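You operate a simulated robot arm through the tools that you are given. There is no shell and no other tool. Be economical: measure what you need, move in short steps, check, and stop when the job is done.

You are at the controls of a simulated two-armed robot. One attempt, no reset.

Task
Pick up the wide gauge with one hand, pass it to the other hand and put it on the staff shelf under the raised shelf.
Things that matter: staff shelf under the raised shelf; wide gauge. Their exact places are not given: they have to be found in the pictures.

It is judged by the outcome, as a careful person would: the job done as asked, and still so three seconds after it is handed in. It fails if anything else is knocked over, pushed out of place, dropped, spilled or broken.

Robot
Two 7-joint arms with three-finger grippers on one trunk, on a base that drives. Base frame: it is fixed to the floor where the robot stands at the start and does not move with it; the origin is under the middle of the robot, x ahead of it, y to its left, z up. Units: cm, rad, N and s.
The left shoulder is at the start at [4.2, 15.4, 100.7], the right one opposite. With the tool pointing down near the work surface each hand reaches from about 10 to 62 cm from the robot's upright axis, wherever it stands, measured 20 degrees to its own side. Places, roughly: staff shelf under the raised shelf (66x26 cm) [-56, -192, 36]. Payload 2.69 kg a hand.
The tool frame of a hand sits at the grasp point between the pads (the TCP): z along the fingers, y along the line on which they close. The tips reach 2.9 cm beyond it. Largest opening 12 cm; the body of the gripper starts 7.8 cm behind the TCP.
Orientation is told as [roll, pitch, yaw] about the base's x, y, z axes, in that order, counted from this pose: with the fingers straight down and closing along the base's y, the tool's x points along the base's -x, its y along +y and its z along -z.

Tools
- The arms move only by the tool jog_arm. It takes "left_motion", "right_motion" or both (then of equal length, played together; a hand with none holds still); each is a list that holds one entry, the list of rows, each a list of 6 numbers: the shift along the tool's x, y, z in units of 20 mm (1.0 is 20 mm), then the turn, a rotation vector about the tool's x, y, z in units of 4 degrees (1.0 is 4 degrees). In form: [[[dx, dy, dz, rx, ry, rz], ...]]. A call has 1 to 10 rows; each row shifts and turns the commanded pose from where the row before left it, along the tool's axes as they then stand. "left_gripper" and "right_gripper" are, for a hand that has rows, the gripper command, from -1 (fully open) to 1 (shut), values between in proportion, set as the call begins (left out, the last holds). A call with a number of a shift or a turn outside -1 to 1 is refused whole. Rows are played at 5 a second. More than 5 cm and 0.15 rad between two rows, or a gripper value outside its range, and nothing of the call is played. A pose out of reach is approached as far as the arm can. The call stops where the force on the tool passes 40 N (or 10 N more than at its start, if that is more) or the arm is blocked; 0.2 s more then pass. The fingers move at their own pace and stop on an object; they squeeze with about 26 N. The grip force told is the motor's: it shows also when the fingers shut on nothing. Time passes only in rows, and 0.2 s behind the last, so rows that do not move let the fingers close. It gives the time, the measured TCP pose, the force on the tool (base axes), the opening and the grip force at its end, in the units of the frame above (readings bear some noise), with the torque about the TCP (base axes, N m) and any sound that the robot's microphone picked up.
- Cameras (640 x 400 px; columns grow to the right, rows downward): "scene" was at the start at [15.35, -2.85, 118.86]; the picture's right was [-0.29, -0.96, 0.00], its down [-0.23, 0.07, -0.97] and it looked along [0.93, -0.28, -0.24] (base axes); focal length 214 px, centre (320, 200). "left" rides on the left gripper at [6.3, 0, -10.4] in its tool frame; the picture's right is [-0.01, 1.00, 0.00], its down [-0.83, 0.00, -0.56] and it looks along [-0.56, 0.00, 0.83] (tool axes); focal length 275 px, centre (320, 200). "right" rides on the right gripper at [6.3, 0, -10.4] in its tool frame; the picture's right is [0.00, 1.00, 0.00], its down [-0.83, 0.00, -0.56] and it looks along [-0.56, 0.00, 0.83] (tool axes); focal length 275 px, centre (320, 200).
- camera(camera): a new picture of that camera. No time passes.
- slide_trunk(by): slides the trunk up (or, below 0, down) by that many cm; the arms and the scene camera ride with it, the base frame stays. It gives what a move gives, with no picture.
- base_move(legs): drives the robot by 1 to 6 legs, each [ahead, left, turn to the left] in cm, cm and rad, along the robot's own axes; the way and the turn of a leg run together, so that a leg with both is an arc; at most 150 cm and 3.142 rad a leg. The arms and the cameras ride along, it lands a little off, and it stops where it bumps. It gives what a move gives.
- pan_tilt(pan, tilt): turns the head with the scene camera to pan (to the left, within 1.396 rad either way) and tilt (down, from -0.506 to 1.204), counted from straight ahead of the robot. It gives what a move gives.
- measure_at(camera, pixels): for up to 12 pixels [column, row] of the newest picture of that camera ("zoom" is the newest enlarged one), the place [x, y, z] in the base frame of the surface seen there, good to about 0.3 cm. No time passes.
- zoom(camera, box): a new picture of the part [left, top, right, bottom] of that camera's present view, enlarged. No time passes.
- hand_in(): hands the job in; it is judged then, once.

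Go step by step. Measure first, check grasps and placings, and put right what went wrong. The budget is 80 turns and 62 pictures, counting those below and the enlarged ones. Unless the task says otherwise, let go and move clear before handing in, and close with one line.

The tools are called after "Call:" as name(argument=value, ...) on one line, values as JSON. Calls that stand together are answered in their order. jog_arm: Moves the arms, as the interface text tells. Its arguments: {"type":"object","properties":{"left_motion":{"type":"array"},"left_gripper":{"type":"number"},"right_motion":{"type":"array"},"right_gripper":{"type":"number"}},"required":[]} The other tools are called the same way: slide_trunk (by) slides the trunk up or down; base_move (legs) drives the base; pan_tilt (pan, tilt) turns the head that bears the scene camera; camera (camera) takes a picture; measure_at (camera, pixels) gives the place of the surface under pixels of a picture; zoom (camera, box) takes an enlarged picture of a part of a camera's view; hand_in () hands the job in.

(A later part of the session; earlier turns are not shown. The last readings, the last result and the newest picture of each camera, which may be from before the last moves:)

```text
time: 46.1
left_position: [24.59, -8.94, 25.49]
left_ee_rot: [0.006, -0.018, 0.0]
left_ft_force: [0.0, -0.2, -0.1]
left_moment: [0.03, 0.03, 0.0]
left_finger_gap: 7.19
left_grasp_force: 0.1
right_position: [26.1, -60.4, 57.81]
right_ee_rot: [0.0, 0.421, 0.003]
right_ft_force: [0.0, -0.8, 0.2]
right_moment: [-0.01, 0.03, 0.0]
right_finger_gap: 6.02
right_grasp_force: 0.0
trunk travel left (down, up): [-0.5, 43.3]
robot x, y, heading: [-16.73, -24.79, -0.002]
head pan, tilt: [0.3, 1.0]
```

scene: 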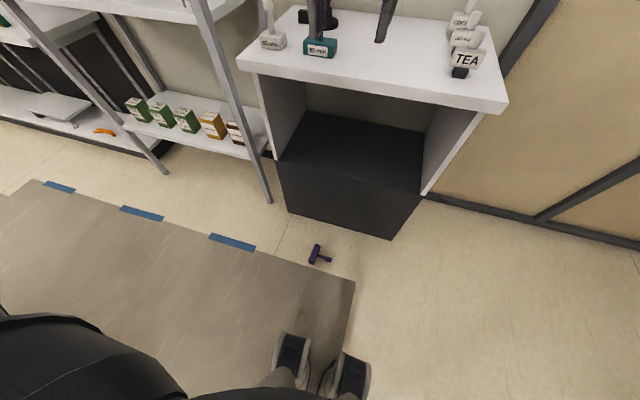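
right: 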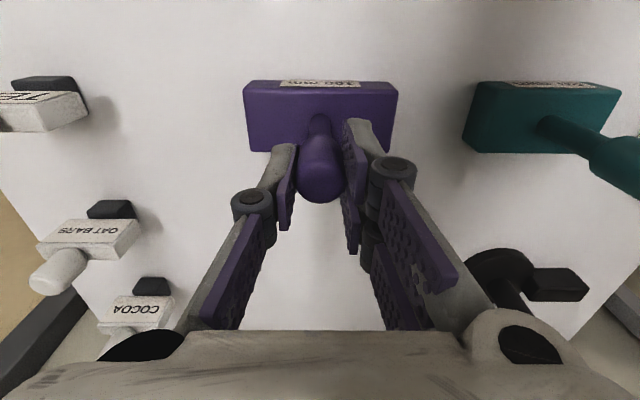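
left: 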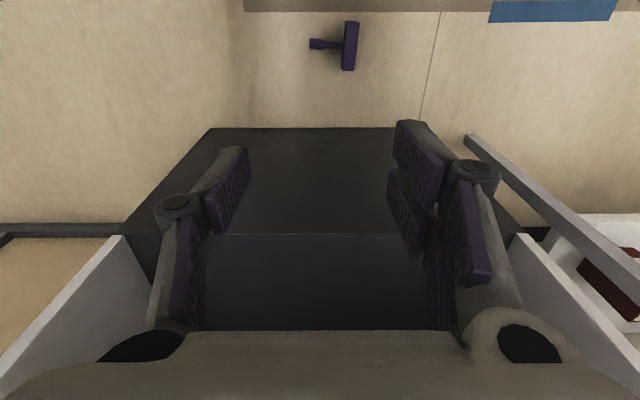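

Right above the block's far end. I lower to z≈9.5 and take a look.

Call:
jog_arm(left_motion=[[[-0.25, -0.1, 1, 0, 0.25, 0], [0, 0, 1, 0, 0, 0], [0, 0, 1, 0, 0, 0], [0, 0, 1, 0, 0, 0], [0, 0, 1, 0, 0, 0], [0, 0, 1, 0, 0, 0], [0, 0, 1, 0, 0, 0], [0, 0, 0.9, 0, 0, 0]]])

Call:
camera(camera="left")

Call:
measure_at(camera="left", pixels=[[320, 110], [320, 140], [320, 160]])

```text
time: 47.9
left_position: [25.28, -8.73, 9.71]
left_ee_rot: [0.006, 0.0, 0.0]
left_ft_force: [-1.0, 0.2, -0.2]
left_moment: [0.02, 0.0, 0.01]
left_finger_gap: 7.21
left_grasp_force: 0.1
right_position: [25.95, -60.37, 57.81]
right_ee_rot: [0.0, 0.419, 0.004]
right_ft_force: [-0.2, -0.1, -0.1]
right_moment: [0.0, 0.0, 0.01]
right_finger_gap: 6.01
right_grasp_force: 0.1
trunk travel left (down, up): [-0.5, 43.3]
robot x, y, heading: [-16.68, -24.76, 0.007]
head pan, tilt: [0.3, 1.0]
```

```text
37 pictures are left
```

left: 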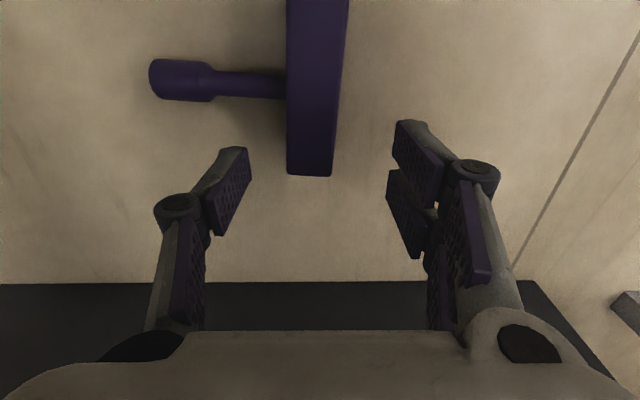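

```text
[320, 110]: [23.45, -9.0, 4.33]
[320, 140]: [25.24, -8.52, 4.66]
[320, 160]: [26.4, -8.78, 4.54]
```

The block lies between the fingers (cols 288–345). I lower to z≈3.6 and close.

Call:
jog_arm(left_motion=[[[0, -0.15, 0.8, 0, 0, 0], [0, 0, 0.8, 0, 0, 0], [0, 0, 0.75, 0, 0, 0], [0, 0, 0.7, 0, 0, 0]]])

Call:
jog_arm(left_motion=[[[0, 0, 0, 0, 0, 0], [0, 0, 0, 0, 0, 0], [0, 0, 0, 0, 0, 0]]], left_gripper=1)

Call:
jog_arm(left_motion=[[[0, 0, -0.5, 0, 0, 0], [0, 0, -1, 0, 0, 0], [0, 0, -1, 0, 0, 0], [0, 0, -1, 0, 0, 0], [0, 0, -1, 0, 0, 0]]])

Call:
camera(camera="left")

```text
time: 48.9
left_position: [25.19, -9.2, 3.6]
left_ee_rot: [0.004, 0.001, 0.0]
left_ft_force: [0.3, -0.6, -0.1]
left_moment: [0.0, -0.02, 0.0]
left_finger_gap: 7.21
left_grasp_force: 0.0
right_position: [26.15, -60.44, 57.82]
right_ee_rot: [0.0, 0.42, 0.004]
right_ft_force: [0.0, -0.4, 1.0]
right_moment: [0.0, 0.04, 0.02]
right_finger_gap: 5.99
right_grasp_force: 0.0
trunk travel left (down, up): [-0.5, 43.3]
robot x, y, heading: [-16.75, -25.22, 0.005]
head pan, tilt: [0.3, 1.0]
```

```text
time: 49.7
left_position: [25.2, -9.09, 3.66]
left_ee_rot: [0.004, 0.001, 0.001]
left_ft_force: [-0.6, 0.2, 0.4]
left_moment: [0.01, 0.0, -0.01]
left_finger_gap: 2.94
left_grasp_force: 25.6
right_position: [26.01, -60.43, 57.84]
right_ee_rot: [0.0, 0.42, 0.003]
right_ft_force: [-0.2, -0.8, 0.3]
right_moment: [-0.01, 0.03, 0.0]
right_finger_gap: 5.99
right_grasp_force: 0.0
trunk travel left (down, up): [-0.5, 43.3]
robot x, y, heading: [-16.69, -25.09, 0.006]
head pan, tilt: [0.3, 1.0]
```

```text
time: 50.9
left_position: [25.17, -9.17, 12.66]
left_ee_rot: [0.007, 0.002, -0.001]
left_ft_force: [0.8, -0.1, -0.4]
left_moment: [0.03, -0.03, 0.0]
left_finger_gap: 2.94
left_grasp_force: 25.7
right_position: [26.03, -60.49, 57.92]
right_ee_rot: [0.0, 0.42, 0.003]
right_ft_force: [-0.4, 0.5, -1.2]
right_moment: [0.02, 0.0, 0.0]
right_finger_gap: 6.0
right_grasp_force: 0.0
trunk travel left (down, up): [-0.5, 43.3]
robot x, y, heading: [-16.6, -25.24, 0.005]
head pan, tilt: [0.3, 1.0]
```

```text
36 pictures are left
```

left: 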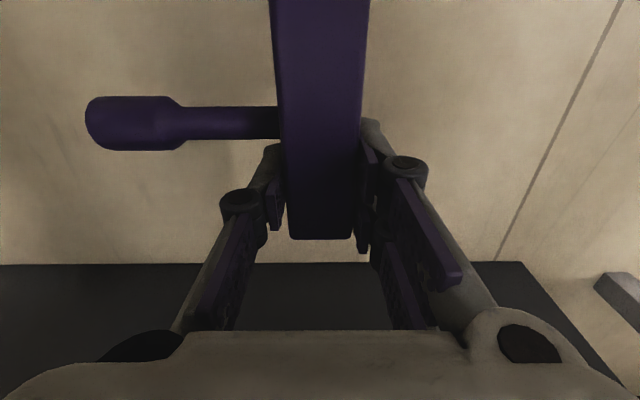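

The block is held firmly (gap 2.94, 25.7 N) and lifted. I drive back clear of the table, then raise the hand while rolling the gauge upright.

Call:
base_move(legs=[[-35, 0, 0]])

Call:
jog_arm(left_motion=[[[0, 0, -1, 1, 0, 0], [0, -0.07, -1, 1, 0, 0], [0, -0.14, -0.99, 1, 0, 0], [0, -0.21, -0.98, 1, 0, 0], [0, -0.28, -0.96, 1, 0, 0], [0, -0.34, -0.94, 1, 0, 0], [0, -0.41, -0.91, 1, 0, 0], [0, -0.47, -0.88, 1, 0, 0], [0, -0.53, -0.85, 1, 0, 0], [0, -0.59, -0.81, 1, 0, 0]]])

Call:
jog_arm(left_motion=[[[0, -0.64, -0.77, 1, 0, 0], [0, -0.69, -0.72, 1, 0, 0], [0, -0.74, -0.67, 1, 0, 0], [0, -0.79, -0.62, 1, 0, 0], [0, -0.83, -0.56, 1, 0, 0], [0, -0.87, -0.5, 1, 0, 0], [0, -0.9, -0.44, 1, 0, 0], [0, -0.93, -0.37, 1, 0, 0], [0, -0.95, -0.31, 1, 0, 0], [0, -0.97, -0.24, 1, 0, 0]]])

Call:
camera(camera="scene")

```text
time: 53.2
left_position: [-9.62, -9.24, 12.74]
left_ee_rot: [0.008, 0.002, 0.002]
left_ft_force: [0.2, 0.3, 0.9]
left_moment: [0.02, -0.03, -0.02]
left_finger_gap: 2.94
left_grasp_force: 26.0
right_position: [-8.69, -60.55, 57.8]
right_ee_rot: [0.0, 0.419, 0.004]
right_ft_force: [-0.3, 0.5, -0.2]
right_moment: [0.0, 0.02, -0.01]
right_finger_gap: 5.98
right_grasp_force: 0.0
trunk travel left (down, up): [-0.5, 43.3]
robot x, y, heading: [-51.33, -25.34, 0.004]
head pan, tilt: [0.3, 1.0]
```

```text
time: 55.4
left_position: [-9.56, -9.38, 32.74]
left_ee_rot: [-0.695, 0.002, 0.002]
left_ft_force: [0.3, -0.4, -0.8]
left_moment: [-0.03, -0.01, -0.03]
left_finger_gap: 2.94
left_grasp_force: 25.8
right_position: [-8.68, -60.58, 57.84]
right_ee_rot: [0.001, 0.421, 0.005]
right_ft_force: [-0.1, 0.4, -0.2]
right_moment: [0.0, 0.01, -0.01]
right_finger_gap: 6.0
right_grasp_force: 0.0
trunk travel left (down, up): [-0.5, 43.3]
robot x, y, heading: [-51.34, -25.39, 0.003]
head pan, tilt: [0.3, 1.0]
```

```text
time: 57.6
left_position: [-9.44, -9.5, 52.64]
left_ee_rot: [-1.395, 0.001, 0.003]
left_ft_force: [0.1, -0.3, -0.2]
left_moment: [0.0, -0.04, 0.04]
left_finger_gap: 2.92
left_grasp_force: 26.2
right_position: [-8.68, -60.68, 57.92]
right_ee_rot: [-0.001, 0.421, 0.004]
right_ft_force: [0.0, 0.1, -0.5]
right_moment: [0.02, -0.01, 0.01]
right_finger_gap: 5.99
right_grasp_force: 0.0
trunk travel left (down, up): [-0.5, 43.3]
robot x, y, heading: [-51.66, -25.73, 0.006]
head pan, tilt: [0.3, 1.0]
```

```text
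35 pictures are left
```

scene: 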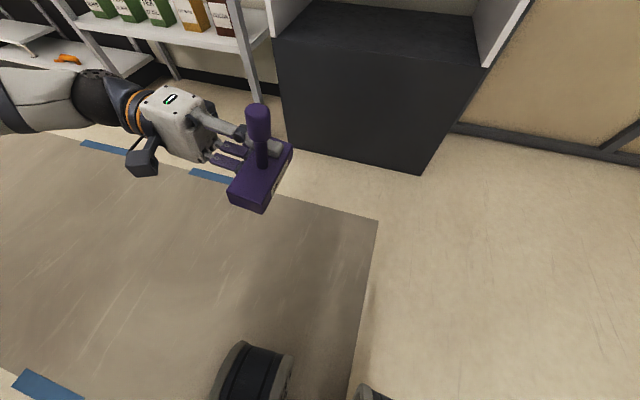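

The gauge is almost upright in the left hand, knob free. I finish the roll and bring it to the middle while turning the right hand to point forward-left and 30° down, ready to take the knob.

Call:
jog_arm(left_motion=[[[0, -0.98, -0.17, 0.85, 0, 0], [0, -0.98, -0.12, 0.85, 0, 0], [0, -1, -0.06, 0.85, 0, 0], [-0.3, 0, 0.8, 0, 0, 0], [-0.3, 0, 0.8, 0, 0, 0], [-0.3, 0, 0.8, 0, 0, 0], [-0.3, 0, 0.8, 0, 0, 0], [-0.3, 0, 0.8, 0, 0, 0], [-0.3, 0, 0.8, 0, 0, 0], [-0.3, 0, 0.8, 0, 0, 0]]], right_motion=[[[0, 0, 0, -0.252, -0.945, -0.776], [0, 0, 0, -0.252, -0.945, -0.776], [0, 0, 0, -0.252, -0.945, -0.776], [0, 0, 0, -0.252, -0.945, -0.776], [0, 0, 0, -0.252, -0.945, -0.776], [0, 0, 0, -0.252, -0.945, -0.776], [0, 0, 0, -0.252, -0.945, -0.776], [0, 0, 0, -0.252, -0.945, -0.776], [0, 0, 0, -0.252, -0.945, -0.776], [0, 0, 0, -0.252, -0.945, -0.776]]])

Call:
jog_arm(right_motion=[[[0, 0, 0, -0.252, -0.945, -0.776], [0, 0, 0, -0.252, -0.945, -0.776], [0, 0, 0, -0.252, -0.945, -0.776], [0, 0, 0, -0.252, -0.945, -0.776], [0, 0, 0, -0.252, -0.945, -0.776], [0, 0, 0, -0.252, -0.945, -0.776], [0, 0, 0, -0.252, -0.945, -0.776], [0, 0, 0, -0.252, -0.945, -0.776], [0, 0, 0, -0.252, -0.945, -0.776], [0, 0, 0, -0.252, -0.945, -0.776]]])

Call:
pan_tilt(pan=-0.1, tilt=0.7)

Call:
camera(camera="scene")

```text
time: 59.8
left_position: [-5.27, -20.65, 58.71]
left_ee_rot: [-1.568, 0.004, 0.001]
left_ft_force: [0.5, 0.9, -0.9]
left_moment: [0.02, -0.03, 0.01]
left_finger_gap: 2.93
left_grasp_force: 25.8
right_position: [-8.56, -60.93, 57.72]
right_ee_rot: [0.216, -0.308, 0.463]
right_ft_force: [0.5, -1.3, -0.4]
right_moment: [0.01, 0.01, -0.02]
right_finger_gap: 6.01
right_grasp_force: 0.0
right hand out of reach, approached as far as the arm can: row 1
trunk travel left (down, up): [-0.5, 43.3]
robot x, y, heading: [-51.43, -24.97, 0.003]
head pan, tilt: [0.3, 1.0]
```

```text
time: 62.0
left_position: [-5.34, -20.49, 58.69]
left_ee_rot: [-1.569, 0.001, 0.003]
left_ft_force: [-0.3, 0.9, -1.0]
left_moment: [0.0, -0.05, -0.01]
left_finger_gap: 2.93
left_grasp_force: 26.1
right_position: [-7.11, -60.87, 53.1]
right_ee_rot: [0.001, -1.048, 1.049]
right_ft_force: [-1.0, 0.8, -0.7]
right_moment: [0.01, -0.01, -0.01]
right_finger_gap: 5.99
right_grasp_force: 0.1
right hand out of reach, approached as far as the arm can: row 6, 7, 8, 9, 10
trunk travel left (down, up): [-0.5, 43.3]
robot x, y, heading: [-51.64, -25.19, 0.002]
head pan, tilt: [0.3, 1.0]
```

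```text
time: 62.9
left_position: [-5.19, -20.47, 58.66]
left_ee_rot: [-1.568, 0.0, 0.001]
left_ft_force: [0.1, -0.1, -0.3]
left_moment: [0.01, -0.07, -0.01]
left_finger_gap: 2.96
left_grasp_force: 25.9
right_position: [-7.09, -60.89, 53.11]
right_ee_rot: [0.005, -1.045, 1.046]
right_ft_force: [-0.3, -0.4, 0.0]
right_moment: [-0.02, -0.01, 0.01]
right_finger_gap: 6.0
right_grasp_force: 0.2
trunk travel left (down, up): [-0.5, 43.3]
robot x, y, heading: [-51.56, -25.32, 0.007]
head pan, tilt: [-0.099, 0.7]
```

```text
34 pictures are left
```

scene: 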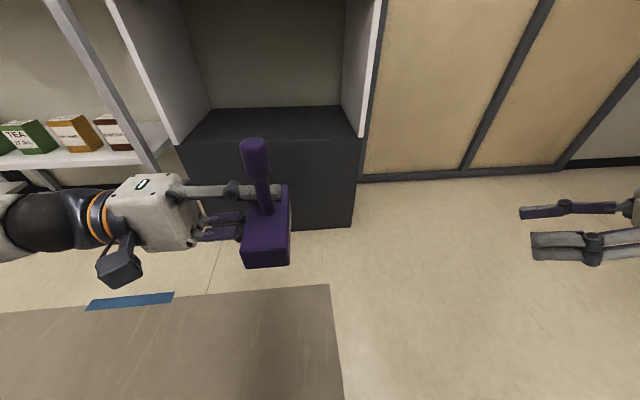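

Right hand orientation is exactly as planned (pitch −60°, yaw +60°). Now I measure the knob (256,160) and the block.

Call:
measure_at(camera="scene", pixels=[[255, 143], [256, 155], [258, 170], [262, 190], [265, 205], [248, 160], [268, 160], [268, 250], [280, 195]])

Call:
zoom(camera="scene", box=[160, 120, 320, 280])

```text
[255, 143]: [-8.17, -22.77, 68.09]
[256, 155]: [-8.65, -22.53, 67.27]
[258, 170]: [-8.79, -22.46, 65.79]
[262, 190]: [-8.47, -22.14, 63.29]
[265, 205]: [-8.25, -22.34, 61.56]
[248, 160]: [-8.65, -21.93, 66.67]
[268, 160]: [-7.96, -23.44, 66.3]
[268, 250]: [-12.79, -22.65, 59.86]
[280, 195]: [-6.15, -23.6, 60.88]
```

```text
2.50 times, centred on (240, 200) of scene
```

zoom: 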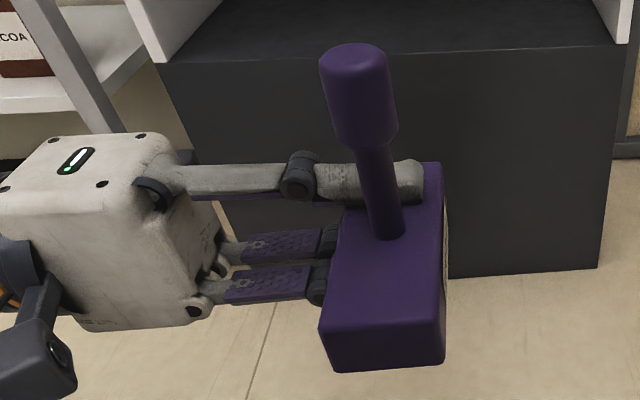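

Knob axis ≈(−7.8,−22.2), knob z 64.9–68.4. I move the right hand to a standoff 12 cm back along its pointing direction.

Call:
jog_arm(right_motion=[[[-0.947, 0.665, 0.331, 0, 0, 0], [-0.947, 0.665, 0.331, 0, 0, 0], [-0.947, 0.665, 0.331, 0, 0, 0], [-0.947, 0.665, 0.331, 0, 0, 0], [-0.947, 0.665, 0.331, 0, 0, 0], [-0.947, 0.665, 0.331, 0, 0, 0], [-0.947, 0.665, 0.331, 0, 0, 0], [-0.947, 0.665, 0.331, 0, 0, 0], [-0.947, 0.665, 0.331, 0, 0, 0], [-0.947, 0.665, 0.331, 0, 0, 0]]], right_gripper=-0.1)

Call:
jog_arm(right_motion=[[[-0.947, 0.665, 0.331, 0, 0, 0], [-0.947, 0.665, 0.331, 0, 0, 0], [-0.947, 0.665, 0.331, 0, 0, 0], [-0.947, 0.665, 0.331, 0, 0, 0], [-0.947, 0.665, 0.331, 0, 0, 0], [0, 0, 0, 0, 0, 0]]])

Call:
camera(camera="right")

Call:
camera(camera="scene")

```text
time: 65.1
left_position: [-5.19, -20.48, 58.63]
left_ee_rot: [-1.568, 0.002, 0.001]
left_ft_force: [-1.3, 0.3, -1.4]
left_moment: [0.01, -0.02, 0.0]
left_finger_gap: 2.91
left_grasp_force: 25.4
right_position: [-7.5, -43.96, 51.57]
right_ee_rot: [0.006, -1.049, 1.044]
right_ft_force: [0.6, 0.4, 0.9]
right_moment: [-0.01, -0.02, -0.01]
right_finger_gap: 6.61
right_grasp_force: 0.1
right hand out of reach, approached as far as the arm can: row 1, 2, 3, 4, 5, 6, 7, 8, 9, 10
trunk travel left (down, up): [-0.5, 43.3]
robot x, y, heading: [-51.79, -25.16, 0.003]
head pan, tilt: [-0.099, 0.7]
```

```text
time: 66.5
left_position: [-5.2, -20.57, 58.69]
left_ee_rot: [-1.57, 0.003, 0.002]
left_ft_force: [0.0, -0.8, -0.5]
left_moment: [-0.01, -0.05, 0.01]
left_finger_gap: 2.91
left_grasp_force: 25.9
right_position: [-9.42, -43.29, 50.89]
right_ee_rot: [0.005, -1.048, 1.046]
right_ft_force: [-0.1, 0.0, 0.0]
right_moment: [-0.01, 0.01, 0.0]
right_finger_gap: 6.6
right_grasp_force: 0.0
right hand out of reach, approached as far as the arm can: row 1, 2, 3, 4, 5
trunk travel left (down, up): [-0.5, 43.3]
robot x, y, heading: [-51.46, -25.34, 0.0]
head pan, tilt: [-0.099, 0.7]
```

```text
32 pictures are left
```

right: 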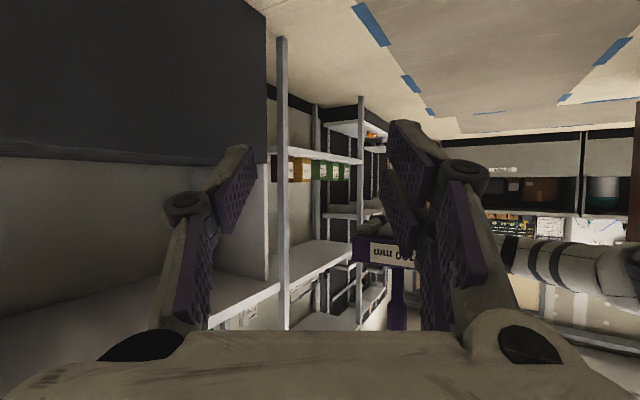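

```text
31 pictures are left
```

scene: 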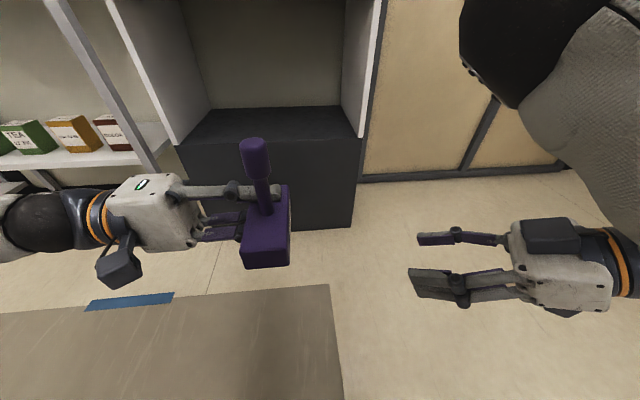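

The right hand can't rise above z≈51 in that posture, but it is steady at (−9.4,−43.3,50.9) with the right orientation. Instead I bring the gauge to it, first to a standoff 12 cm ahead of its fingers.

Call:
jog_arm(left_motion=[[[-0.18, 1, 0.6, 0, 0, 0], [-0.18, 1, 0.6, 0, 0, 0], [-0.18, 1, 0.6, 0, 0, 0], [-0.18, 1, 0.6, 0, 0, 0], [-0.18, 1, 0.6, 0, 0, 0], [-0.18, 1, 0.6, 0, 0, 0], [-0.18, 1, 0.6, 0, 0, 0], [-0.18, 1, 0.6, 0, 0, 0], [-0.18, 1, 0.6, 0, 0, 0], [-0.18, 1, 0.6, 0, 0, 0]]])

Call:
camera(camera="right")

Call:
camera(camera="scene")

```text
time: 68.7
left_position: [-1.96, -32.6, 38.31]
left_ee_rot: [-1.57, -0.001, 0.002]
left_ft_force: [-0.2, 0.6, -0.5]
left_moment: [0.01, -0.03, -0.02]
left_finger_gap: 2.95
left_grasp_force: 26.5
right_position: [-9.28, -43.29, 51.05]
right_ee_rot: [0.005, -1.047, 1.046]
right_ft_force: [0.5, -0.7, 0.6]
right_moment: [-0.02, 0.02, -0.01]
right_finger_gap: 6.59
right_grasp_force: 0.0
trunk travel left (down, up): [-0.5, 43.3]
robot x, y, heading: [-51.47, -25.06, 0.002]
head pan, tilt: [-0.099, 0.7]
```

```text
30 pictures are left
```

right: 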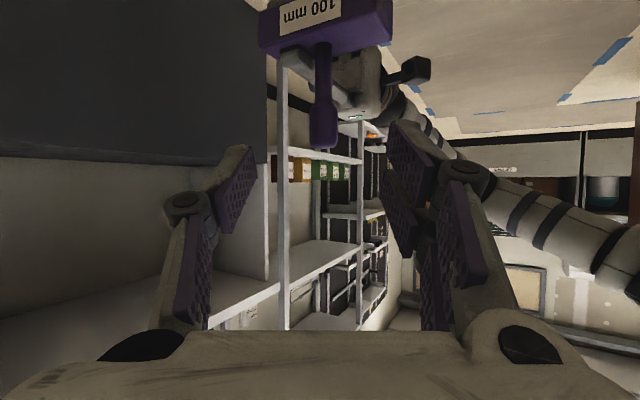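

```text
29 pictures are left
```

scene: 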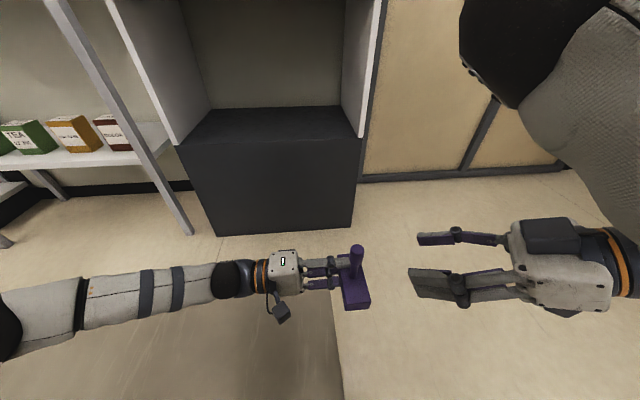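

The knob at (322,130) is centred laterally in the right view. I measure it for the final approach.

Call:
measure_at(camera="right", pixels=[[322, 140], [323, 120], [323, 100], [323, 80], [323, 60], [322, 52], [335, 125], [311, 125]])

Call:
measure_at(camera="scene", pixels=[[357, 248], [357, 256], [356, 265], [355, 275]])

```text
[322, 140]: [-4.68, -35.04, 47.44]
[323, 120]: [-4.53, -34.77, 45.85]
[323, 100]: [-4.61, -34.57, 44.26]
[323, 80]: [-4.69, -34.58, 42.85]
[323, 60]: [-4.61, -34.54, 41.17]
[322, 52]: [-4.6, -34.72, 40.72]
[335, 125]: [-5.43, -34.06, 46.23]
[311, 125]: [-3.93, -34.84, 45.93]
```

```text
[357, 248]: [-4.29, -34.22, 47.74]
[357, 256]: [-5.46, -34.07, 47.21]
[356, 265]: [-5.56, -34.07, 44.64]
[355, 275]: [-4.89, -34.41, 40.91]
```

Knob axis ≈(−4.35,−34.0), centre z≈46.2. I bring it along the right hand's line to its TCP.

Call:
jog_arm(left_motion=[[[0.41, -0.4, 0.775, 0, 0, 0], [0.41, -0.4, 0.775, 0, 0, 0], [0.41, -0.4, 0.775, 0, 0, 0], [0.41, -0.4, 0.775, 0, 0, 0], [0.41, -0.4, 0.775, 0, 0, 0], [0.41, -0.4, 0.775, 0, 0, 0]]])

Call:
camera(camera="right")

Call:
zoom(camera="scene", box=[280, 180, 540, 340])

```text
time: 70.1
left_position: [-6.57, -41.81, 43.36]
left_ee_rot: [-1.569, 0.0, 0.002]
left_ft_force: [1.1, -0.1, -0.9]
left_moment: [0.0, 0.0, -0.02]
left_finger_gap: 2.91
left_grasp_force: 25.9
right_position: [-9.4, -43.25, 50.97]
right_ee_rot: [0.005, -1.049, 1.046]
right_ft_force: [0.6, 0.0, -0.9]
right_moment: [-0.01, 0.05, 0.01]
right_finger_gap: 6.57
right_grasp_force: 0.1
trunk travel left (down, up): [-0.5, 43.3]
robot x, y, heading: [-51.82, -25.34, 0.003]
head pan, tilt: [-0.099, 0.7]
```

```text
28 pictures are left
```

right: 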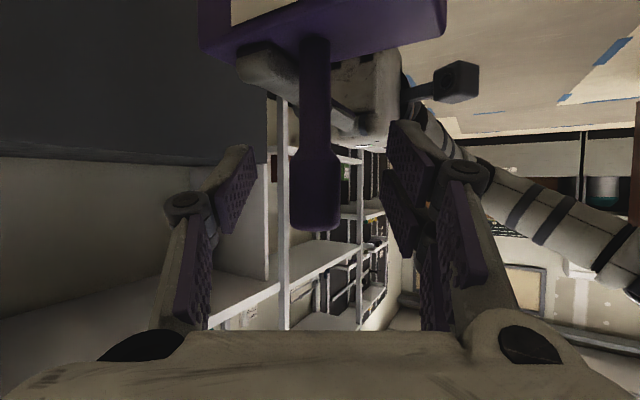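

```text
2.46 times, centred on (410, 260) of scene
```

zoom: 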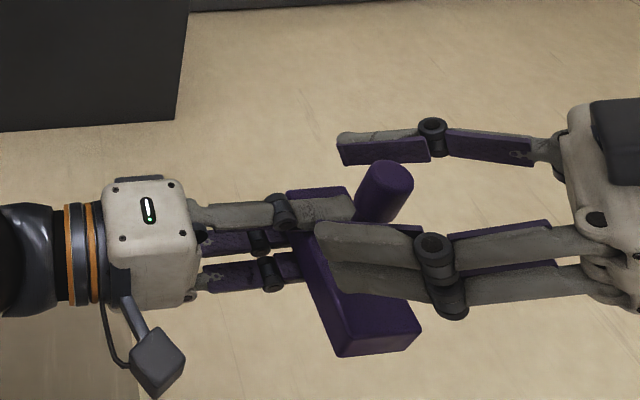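

The knob sits between the right fingers, clear of the left finger. I close the right hand.

Call:
jog_arm(right_motion=[[[0, 0, 0, 0, 0, 0], [0, 0, 0, 0, 0, 0], [0, 0, 0, 0, 0, 0], [0, 0, 0, 0, 0, 0]]], right_gripper=1)

Call:
camera(camera="right")

```text
time: 71.1
left_position: [-6.85, -41.77, 43.4]
left_ee_rot: [-1.572, 0.002, 0.0]
left_ft_force: [-11.0, 6.3, 1.8]
left_moment: [-0.11, -0.41, -0.33]
left_finger_gap: 2.94
left_grasp_force: 26.3
right_position: [-9.25, -43.26, 51.02]
right_ee_rot: [0.001, -1.049, 1.047]
right_ft_force: [11.3, -5.8, -1.1]
right_moment: [-0.39, -0.38, -0.02]
right_finger_gap: 2.1
right_grasp_force: 25.8
trunk travel left (down, up): [-0.5, 43.3]
robot x, y, heading: [-51.29, -25.42, 0.003]
head pan, tilt: [-0.099, 0.7]
```

```text
26 pictures are left
```

right: 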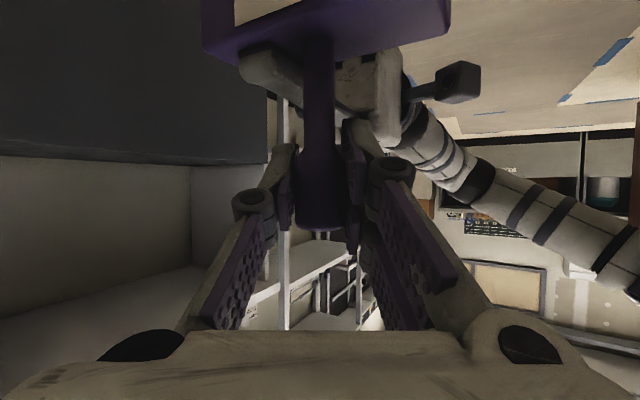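

Right grip confirmed (2.1 cm, 25.8 N). I open the left a little and back it straight out.

Call:
jog_arm(left_motion=[[[0, 0, 0, 0, 0, 0], [0, 0, 0, 0, 0, 0], [0, 0, -0.5, 0, 0, 0], [0, 0, -1, 0, 0, 0], [0, 0, -1, 0, 0, 0], [0, 0, -1, 0, 0, 0], [0, 0, -1, 0, 0, 0], [0, 0, -1, 0, 0, 0], [0, 0, -1, 0, 0, 0]]], left_gripper=0.3)

Call:
camera(camera="scene")

```text
time: 73.1
left_position: [-6.76, -29.01, 43.36]
left_ee_rot: [-1.57, 0.003, -0.001]
left_ft_force: [0.9, 0.5, -0.1]
left_moment: [-0.01, -0.01, -0.04]
left_finger_gap: 4.16
left_grasp_force: 0.1
right_position: [-9.36, -43.21, 50.96]
right_ee_rot: [0.006, -1.048, 1.045]
right_ft_force: [0.5, 0.6, -1.1]
right_moment: [-0.01, 0.0, 0.01]
right_finger_gap: 2.12
right_grasp_force: 25.8
trunk travel left (down, up): [-0.5, 43.3]
robot x, y, heading: [-51.31, -25.29, 0.0]
head pan, tilt: [-0.099, 0.7]
```

```text
25 pictures are left
```

scene: 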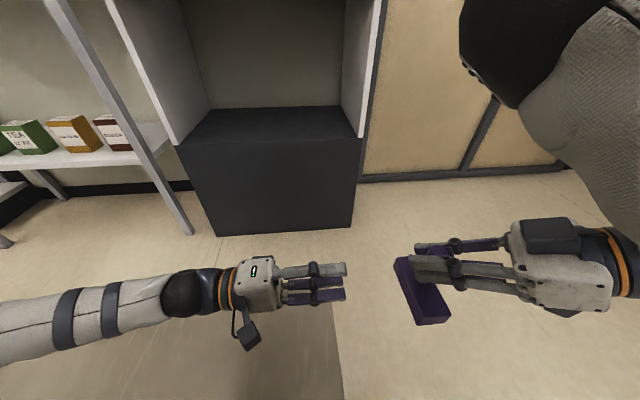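

The gauge is now in the right hand alone. I turn right to face −y, advance a bit and look toward the passage beside the counter.

Call:
base_move(legs=[[0, 0, -1.571], [30, 0, 0]])

Call:
pan_tilt(pan=0.3, tilt=0.25)

Call:
camera(camera="scene")

```text
time: 79.0
left_position: [-57.26, -99.57, 43.36]
left_ee_rot: [-1.569, 0.002, -1.598]
left_ft_force: [-0.2, -0.3, -1.3]
left_moment: [0.02, 0.0, 0.0]
left_finger_gap: 4.21
left_grasp_force: 0.1
right_position: [-71.36, -96.41, 50.97]
right_ee_rot: [0.005, -1.046, -0.554]
right_ft_force: [-0.1, 0.3, 0.6]
right_moment: [0.02, 0.0, 0.04]
right_finger_gap: 2.08
right_grasp_force: 26.4
trunk travel left (down, up): [-0.5, 43.3]
robot x, y, heading: [-52.55, -54.87, -1.592]
head pan, tilt: [-0.099, 0.7]
```

```text
time: 79.9
left_position: [-57.28, -99.63, 43.42]
left_ee_rot: [-1.571, 0.001, -1.596]
left_ft_force: [-0.6, -0.3, -0.4]
left_moment: [0.03, 0.02, -0.01]
left_finger_gap: 4.22
left_grasp_force: 0.0
right_position: [-71.45, -96.43, 51.09]
right_ee_rot: [0.006, -1.048, -0.553]
right_ft_force: [0.2, 0.7, -0.2]
right_moment: [-0.01, 0.03, 0.01]
right_finger_gap: 2.09
right_grasp_force: 26.2
trunk travel left (down, up): [-0.5, 43.3]
robot x, y, heading: [-52.3, -54.56, -1.595]
head pan, tilt: [0.3, 0.25]
```

```text
24 pictures are left
```

scene: 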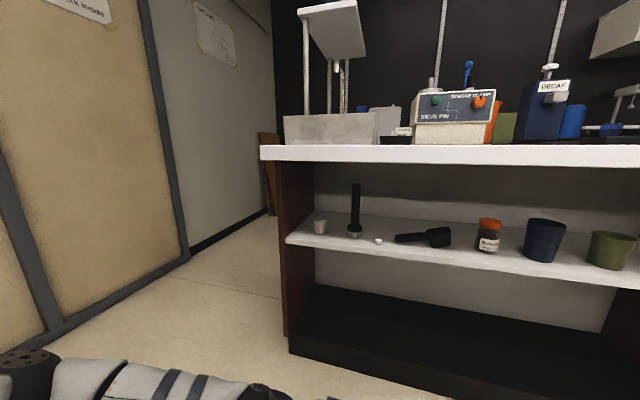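

The passage left of the counter is visible, and the raised shelf (332,28) stands over the counter's near end. I measure the passage width.

Call:
measure_at(camera="scene", pixels=[[60, 330], [180, 258], [262, 215], [230, 300], [278, 300], [262, 155], [268, 200], [210, 150], [345, 45], [300, 20], [306, 130], [270, 150]])

```text
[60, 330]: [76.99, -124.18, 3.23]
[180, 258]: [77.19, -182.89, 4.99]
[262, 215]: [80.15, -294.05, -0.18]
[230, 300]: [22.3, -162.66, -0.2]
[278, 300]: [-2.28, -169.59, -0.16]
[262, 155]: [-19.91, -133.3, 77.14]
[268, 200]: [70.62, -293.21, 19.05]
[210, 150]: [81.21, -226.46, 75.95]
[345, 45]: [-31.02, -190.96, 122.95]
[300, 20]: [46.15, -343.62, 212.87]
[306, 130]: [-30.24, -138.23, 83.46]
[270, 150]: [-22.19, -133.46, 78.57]
```

The passage runs x −19 to 77, so I go through at x≈28. Next I advance slightly and strafe left, then look ahead.

Call:
base_move(legs=[[12, 0, 0.02], [0, 80, 0]])

Call:
pan_tilt(pan=-0.2, tilt=0.2)

Call:
camera(camera="scene")

```text
time: 87.2
left_position: [23.59, -111.88, 43.37]
left_ee_rot: [-1.57, 0.002, -1.567]
left_ft_force: [-0.1, 0.5, 0.2]
left_moment: [0.0, 0.03, 0.03]
left_finger_gap: 4.23
left_grasp_force: 0.1
right_position: [9.31, -109.19, 51.03]
right_ee_rot: [0.006, -1.047, -0.522]
right_ft_force: [-0.1, 0.7, -1.2]
right_moment: [0.0, -0.03, -0.04]
right_finger_gap: 2.09
right_grasp_force: 26.2
trunk travel left (down, up): [-0.5, 43.3]
robot x, y, heading: [27.08, -66.57, -1.564]
head pan, tilt: [0.3, 0.25]
```

```text
time: 88.2
left_position: [23.75, -111.87, 43.4]
left_ee_rot: [-1.569, 0.002, -1.568]
left_ft_force: [0.1, -1.0, 0.3]
left_moment: [0.0, 0.0, 0.0]
left_finger_gap: 4.21
left_grasp_force: 0.0
right_position: [9.41, -109.23, 50.95]
right_ee_rot: [0.005, -1.047, -0.524]
right_ft_force: [0.7, 0.2, -0.2]
right_moment: [0.0, 0.0, 0.04]
right_finger_gap: 2.09
right_grasp_force: 26.0
trunk travel left (down, up): [-0.5, 43.3]
robot x, y, heading: [27.05, -66.56, -1.563]
head pan, tilt: [-0.201, 0.201]
```

```text
23 pictures are left
```

scene: 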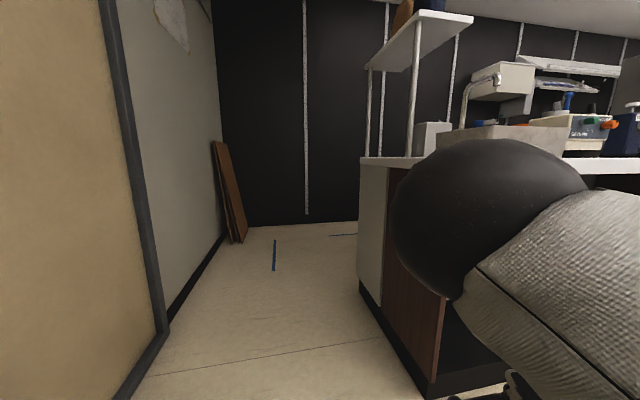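

The passage is clear, with boards leaning at (230,200). I check how far the right elbow and the boards stick out.

Call:
measure_at(camera="scene", pixels=[[400, 200], [470, 200], [560, 180], [600, 260], [640, 230], [238, 235], [245, 222], [362, 280], [360, 200], [358, 225], [340, 235], [270, 260]])

```text
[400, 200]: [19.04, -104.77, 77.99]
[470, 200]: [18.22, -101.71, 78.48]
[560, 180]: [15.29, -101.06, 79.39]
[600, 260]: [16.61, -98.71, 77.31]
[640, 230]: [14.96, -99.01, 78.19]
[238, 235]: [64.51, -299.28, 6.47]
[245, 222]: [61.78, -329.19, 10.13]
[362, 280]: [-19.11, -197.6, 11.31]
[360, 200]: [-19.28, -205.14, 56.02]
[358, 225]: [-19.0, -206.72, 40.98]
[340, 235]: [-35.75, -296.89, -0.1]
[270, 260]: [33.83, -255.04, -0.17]
```

Counter back edge is at y≈−206. I drive through the passage to y≈−272, then turn right to face −x behind the counter and look.

Call:
base_move(legs=[[130, 0, 0], [75, 0, 0], [0, 0, -1.571]])

Call:
pan_tilt(pan=-0.6, tilt=0.3)

Call:
camera(camera="scene")

```text
time: 97.5
left_position: [23.16, -299.17, 42.22]
left_ee_rot: [-1.559, 0.033, -1.557]
left_ft_force: [0.1, -0.4, -0.4]
left_moment: [0.01, -0.02, 0.03]
left_finger_gap: 4.19
left_grasp_force: 0.2
right_position: [8.43, -297.31, 51.28]
right_ee_rot: [-0.005, -1.056, -0.51]
right_ft_force: [-0.2, 0.0, -0.3]
right_moment: [0.01, 0.05, -0.05]
right_finger_gap: 2.09
right_grasp_force: 25.9
trunk travel left (down, up): [-0.5, 43.3]
robot x, y, heading: [26.37, -255.3, -1.558]
head pan, tilt: [-0.201, 0.201]
stopped in leg 2: the robot was blocked; the commanded pose is now the measured one
```

```text
time: 98.3
left_position: [23.14, -298.99, 42.2]
left_ee_rot: [-1.557, 0.037, -1.559]
left_ft_force: [0.0, 0.6, 0.4]
left_moment: [0.03, 0.0, -0.03]
left_finger_gap: 4.2
left_grasp_force: 0.0
right_position: [8.45, -297.2, 51.23]
right_ee_rot: [-0.011, -1.059, -0.507]
right_ft_force: [1.0, 0.8, -0.8]
right_moment: [-0.01, 0.02, -0.02]
right_finger_gap: 2.08
right_grasp_force: 25.8
trunk travel left (down, up): [-0.5, 43.3]
robot x, y, heading: [26.57, -255.18, -1.564]
head pan, tilt: [-0.6, 0.3]
```

```text
22 pictures are left
```

scene: 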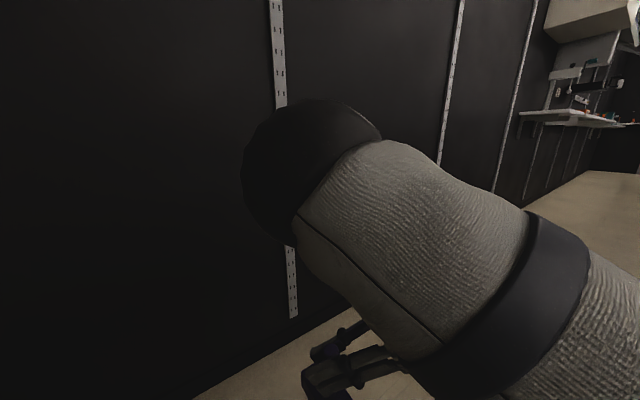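

The robot was blocked at y=−255; the left elbow may have touched the leaning boards. I look left to check before moving away.

Call:
pan_tilt(pan=0.8, tilt=0.4)

Call:
camera(camera="scene")

```text
time: 99.8
left_position: [23.1, -299.04, 42.3]
left_ee_rot: [-1.557, 0.034, -1.561]
left_ft_force: [-0.3, -0.3, 0.4]
left_moment: [0.05, 0.02, -0.05]
left_finger_gap: 4.17
left_grasp_force: 0.1
right_position: [8.51, -297.19, 51.42]
right_ee_rot: [-0.01, -1.058, -0.507]
right_ft_force: [0.0, 0.0, -1.0]
right_moment: [0.02, 0.0, -0.03]
right_finger_gap: 2.09
right_grasp_force: 26.3
trunk travel left (down, up): [-0.5, 43.3]
robot x, y, heading: [26.68, -255.07, -1.566]
head pan, tilt: [0.799, 0.4]
```

```text
21 pictures are left
```

scene: 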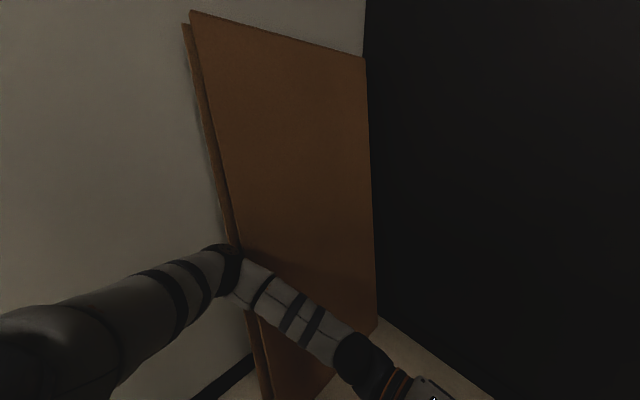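

The boards are still standing, touched by the left elbow. I back off, strafe right away from them, then move on and turn to face −x.

Call:
base_move(legs=[[-6, 0, 0], [0, -30, 0], [18, 0, 0], [0, 0, -1.571]])

Call:
pan_tilt(pan=-0.9, tilt=0.45)

Call:
camera(camera="scene")

```text
time: 108.3
left_position: [-47.13, -263.04, 41.91]
left_ee_rot: [-1.563, 0.044, 3.118]
left_ft_force: [0.9, 0.0, 0.5]
left_moment: [-0.01, -0.01, 0.0]
left_finger_gap: 4.21
left_grasp_force: 0.1
right_position: [-44.75, -248.52, 51.0]
right_ee_rot: [0.004, -1.049, -2.123]
right_ft_force: [0.5, 0.6, 0.5]
right_moment: [0.0, 0.0, 0.03]
right_finger_gap: 2.07
right_grasp_force: 26.0
trunk travel left (down, up): [-0.5, 43.3]
robot x, y, heading: [-3.01, -267.68, 3.115]
head pan, tilt: [0.799, 0.4]
```

```text
time: 110.0
left_position: [-47.11, -263.0, 41.86]
left_ee_rot: [-1.561, 0.043, 3.117]
left_ft_force: [0.3, 0.0, -0.1]
left_moment: [-0.03, -0.01, -0.01]
left_finger_gap: 4.19
left_grasp_force: 0.0
right_position: [-44.78, -248.35, 50.98]
right_ee_rot: [0.004, -1.047, -2.124]
right_ft_force: [0.5, 0.7, -0.8]
right_moment: [-0.02, -0.01, 0.0]
right_finger_gap: 2.09
right_grasp_force: 25.8
trunk travel left (down, up): [-0.5, 43.3]
robot x, y, heading: [-2.91, -268.09, 3.119]
head pan, tilt: [-0.901, 0.45]
```

```text
20 pictures are left
```

scene: 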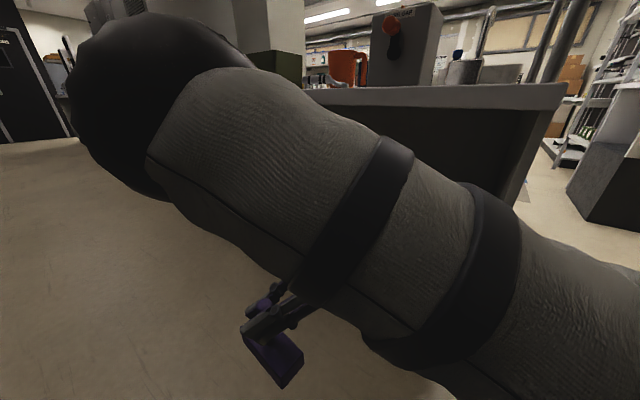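

The arm hides the shelf. I drive ahead to x≈−75 and turn to face it (+y), keeping the hands clear of the counter.

Call:
base_move(legs=[[72, 4, 0], [0, 0, -1.548]])

Call:
pan_tilt(pan=0.1, tilt=0.5)

Call:
camera(camera="scene")

Call:
camera(camera="right")

```text
time: 117.8
left_position: [-71.48, -226.19, 42.01]
left_ee_rot: [-1.563, 0.044, 1.562]
left_ft_force: [0.5, -0.3, 0.1]
left_moment: [0.01, 0.0, -0.02]
left_finger_gap: 4.22
left_grasp_force: 0.1
right_position: [-56.94, -228.18, 50.92]
right_ee_rot: [0.004, -1.048, 2.603]
right_ft_force: [-0.1, -0.2, 0.3]
right_moment: [-0.03, 0.02, 0.0]
right_finger_gap: 2.09
right_grasp_force: 26.0
trunk travel left (down, up): [-0.5, 43.3]
robot x, y, heading: [-75.6, -270.17, 1.554]
head pan, tilt: [-0.901, 0.45]
```

```text
time: 119.1
left_position: [-71.53, -226.28, 41.97]
left_ee_rot: [-1.561, 0.044, 1.56]
left_ft_force: [0.5, 0.2, 0.9]
left_moment: [0.04, -0.02, -0.03]
left_finger_gap: 4.19
left_grasp_force: 0.0
right_position: [-57.1, -228.22, 51.06]
right_ee_rot: [0.004, -1.048, 2.602]
right_ft_force: [-0.3, -1.0, 0.0]
right_moment: [-0.01, -0.01, 0.01]
right_finger_gap: 2.09
right_grasp_force: 26.4
trunk travel left (down, up): [-0.5, 43.3]
robot x, y, heading: [-75.57, -270.41, 1.554]
head pan, tilt: [0.099, 0.499]
```

```text
19 pictures are left
```

scene: 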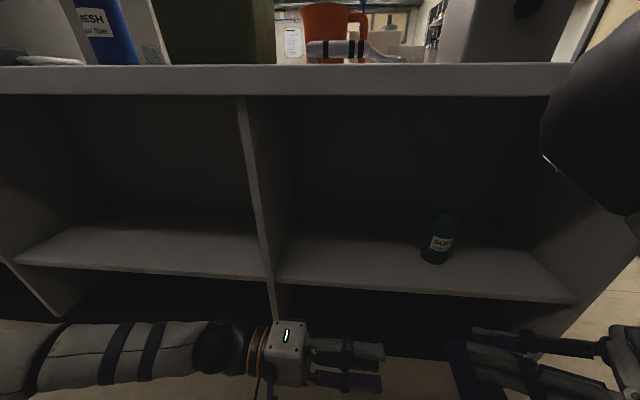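

```text
18 pictures are left
```

right: 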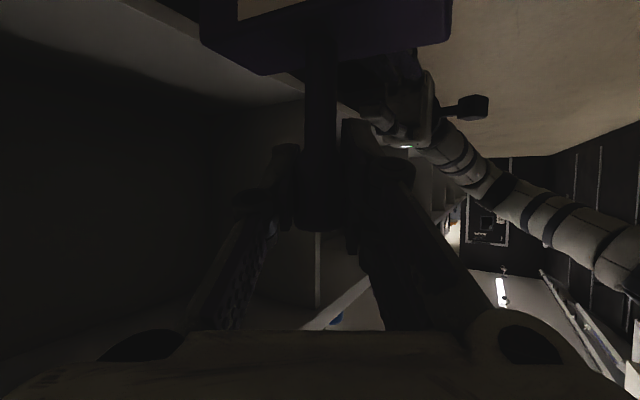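

There are two bays; the right one holds a small bottle at (438,240). I measure the shelf and the bottle.

Call:
measure_at(camera="scene", pixels=[[290, 275], [420, 285], [560, 293], [340, 245], [300, 235], [380, 265], [500, 270], [436, 255], [440, 220], [265, 265], [400, 85], [350, 228]])

```text
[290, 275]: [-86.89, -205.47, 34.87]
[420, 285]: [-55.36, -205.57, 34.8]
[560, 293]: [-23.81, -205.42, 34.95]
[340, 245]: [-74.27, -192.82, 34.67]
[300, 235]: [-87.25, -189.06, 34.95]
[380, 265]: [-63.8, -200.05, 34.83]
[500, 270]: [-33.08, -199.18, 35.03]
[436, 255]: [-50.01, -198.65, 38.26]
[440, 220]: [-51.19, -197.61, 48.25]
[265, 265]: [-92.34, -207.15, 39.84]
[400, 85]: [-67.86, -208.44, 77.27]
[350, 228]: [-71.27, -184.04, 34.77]
```

Shelf surface is z=34.8, x −88…−22, front edge y=−205.5, with lots of headroom; the bottle stands at (−50,−198). I'll place the gauge at about (−75,−196). First I tuck the left hand back and shift the robot left 18 cm.

Call:
jog_arm(left_motion=[[[0.8, 0, -1, 0, 0, 0], [0.8, 0, -1, 0, 0, 0], [0.8, 0, -1, 0, 0, 0], [0.8, 0, -1, 0, 0, 0], [0.8, 0, -1, 0, 0, 0], [0.8, 0, -1, 0, 0, 0], [0.8, 0, -1, 0, 0, 0], [0.8, 0, -1, 0, 0, 0], [0.8, 0, -1, 0, 0, 0], [0.8, 0, -1, 0, 0, 0]]])

Call:
base_move(legs=[[0, 18, 0]])

Call:
jog_arm(right_motion=[[[-0.163, -0.563, 0.281, 0, 0, 0], [-0.163, -0.563, 0.281, 0, 0, 0], [-0.163, -0.563, 0.281, 0, 0, 0], [-0.163, -0.563, 0.281, 0, 0, 0], [-0.163, -0.563, 0.281, 0, 0, 0], [-0.163, -0.563, 0.281, 0, 0, 0], [-0.163, -0.563, 0.281, 0, 0, 0], [-0.163, -0.563, 0.281, 0, 0, 0]]])

Call:
camera(camera="scene")

```text
time: 121.3
left_position: [-91.66, -242.15, 42.89]
left_ee_rot: [-1.563, 0.044, 1.562]
left_ft_force: [0.0, 0.6, 0.2]
left_moment: [0.0, 0.0, -0.03]
left_finger_gap: 4.22
left_grasp_force: 0.2
right_position: [-56.96, -228.25, 50.94]
right_ee_rot: [0.004, -1.049, 2.602]
right_ft_force: [0.8, 1.0, -0.9]
right_moment: [-0.01, -0.01, 0.03]
right_finger_gap: 2.09
right_grasp_force: 26.4
trunk travel left (down, up): [-0.5, 43.3]
robot x, y, heading: [-75.46, -270.5, 1.558]
head pan, tilt: [0.099, 0.499]
```

```text
time: 123.3
left_position: [-109.53, -241.88, 42.95]
left_ee_rot: [-1.562, 0.043, 1.563]
left_ft_force: [-0.1, -0.5, -1.3]
left_moment: [-0.02, -0.01, -0.01]
left_finger_gap: 4.19
left_grasp_force: 0.0
right_position: [-74.91, -228.01, 51.06]
right_ee_rot: [0.004, -1.046, 2.603]
right_ft_force: [0.2, -0.7, -1.1]
right_moment: [-0.01, 0.0, 0.01]
right_finger_gap: 2.06
right_grasp_force: 25.8
trunk travel left (down, up): [-0.5, 43.3]
robot x, y, heading: [-93.41, -270.19, 1.563]
head pan, tilt: [0.099, 0.499]
```

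```text
time: 125.1
left_position: [-109.56, -241.97, 42.88]
left_ee_rot: [-1.564, 0.043, 1.562]
left_ft_force: [-0.8, 0.2, 0.8]
left_moment: [0.02, -0.05, -0.01]
left_finger_gap: 4.2
left_grasp_force: 0.0
right_position: [-74.52, -217.78, 50.79]
right_ee_rot: [0.003, -1.049, 2.601]
right_ft_force: [-0.2, 0.5, -0.9]
right_moment: [-0.02, 0.0, 0.0]
right_finger_gap: 2.07
right_grasp_force: 25.8
right hand out of reach, approached as far as the arm can: row 2
trunk travel left (down, up): [-0.5, 43.3]
robot x, y, heading: [-93.53, -270.26, 1.561]
head pan, tilt: [0.099, 0.499]
```

```text
17 pictures are left
```

scene: 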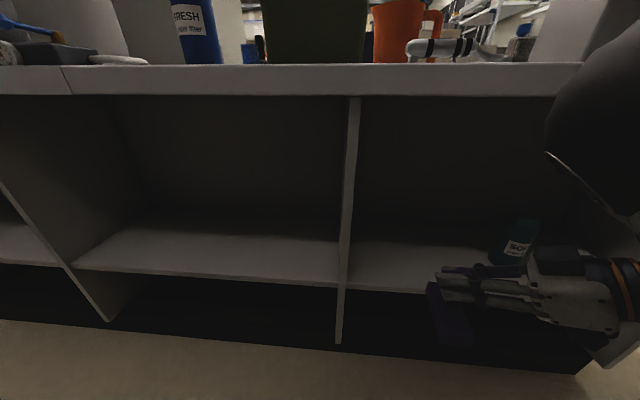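

The right hand extended fine to y=−217.8. The right elbow (590,130) is near counter height, so I measure how close it is to the counter edge.

Call:
measure_at(camera="scene", pixels=[[560, 110], [600, 80], [600, 130], [600, 180], [630, 100], [630, 180], [550, 120], [580, 180], [512, 250], [520, 225], [447, 320], [436, 290]])

```text
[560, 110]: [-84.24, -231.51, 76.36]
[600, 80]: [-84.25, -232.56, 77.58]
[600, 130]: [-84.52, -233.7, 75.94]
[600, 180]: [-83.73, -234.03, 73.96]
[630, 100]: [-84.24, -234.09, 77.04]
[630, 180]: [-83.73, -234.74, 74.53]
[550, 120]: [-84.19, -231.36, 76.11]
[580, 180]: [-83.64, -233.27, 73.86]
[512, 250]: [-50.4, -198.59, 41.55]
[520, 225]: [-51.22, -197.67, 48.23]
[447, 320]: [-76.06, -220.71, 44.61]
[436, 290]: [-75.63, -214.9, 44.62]
```

Elbow front is around y≈−225 against the counter edge at −208, so there is some margin. I extend the arm another 10 cm, keeping the gauge 7 cm above the shelf.

Call:
jog_arm(right_motion=[[[-0.163, -0.563, 0.281, 0, 0, 0], [-0.163, -0.563, 0.281, 0, 0, 0], [-0.163, -0.563, 0.281, 0, 0, 0], [-0.163, -0.563, 0.281, 0, 0, 0], [-0.163, -0.563, 0.281, 0, 0, 0], [-0.163, -0.563, 0.281, 0, 0, 0], [-0.163, -0.563, 0.281, 0, 0, 0], [-0.163, -0.563, 0.281, 0, 0, 0]]])

Call:
camera(camera="scene")

Call:
measure_at(camera="scene", pixels=[[560, 110], [600, 80], [600, 180], [550, 120], [500, 300], [450, 270]])

```text
time: 126.9
left_position: [-109.59, -241.88, 42.83]
left_ee_rot: [-1.565, 0.045, 1.563]
left_ft_force: [0.5, -0.2, 0.5]
left_moment: [-0.02, 0.0, 0.01]
left_finger_gap: 4.18
left_grasp_force: 0.0
right_position: [-74.12, -207.32, 50.87]
right_ee_rot: [0.004, -1.046, 2.601]
right_ft_force: [0.2, 0.3, -0.3]
right_moment: [-0.02, 0.01, -0.04]
right_finger_gap: 2.08
right_grasp_force: 25.6
trunk travel left (down, up): [-0.5, 43.3]
robot x, y, heading: [-93.71, -270.36, 1.557]
head pan, tilt: [0.099, 0.499]
```

```text
16 pictures are left
```

scene: 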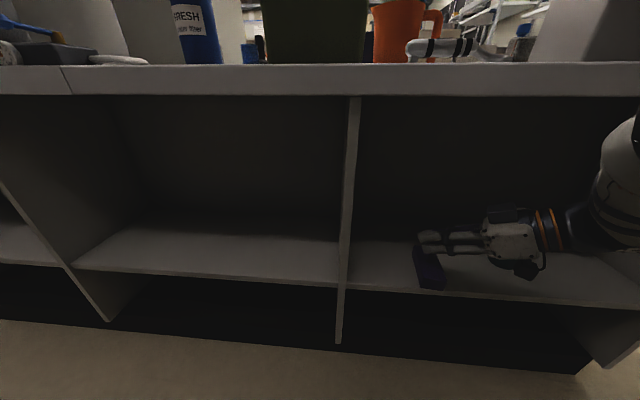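

```text
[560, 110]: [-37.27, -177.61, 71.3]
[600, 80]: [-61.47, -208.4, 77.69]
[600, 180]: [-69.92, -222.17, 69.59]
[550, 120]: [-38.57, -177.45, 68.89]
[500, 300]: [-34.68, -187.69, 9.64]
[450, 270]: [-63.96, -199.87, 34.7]
```

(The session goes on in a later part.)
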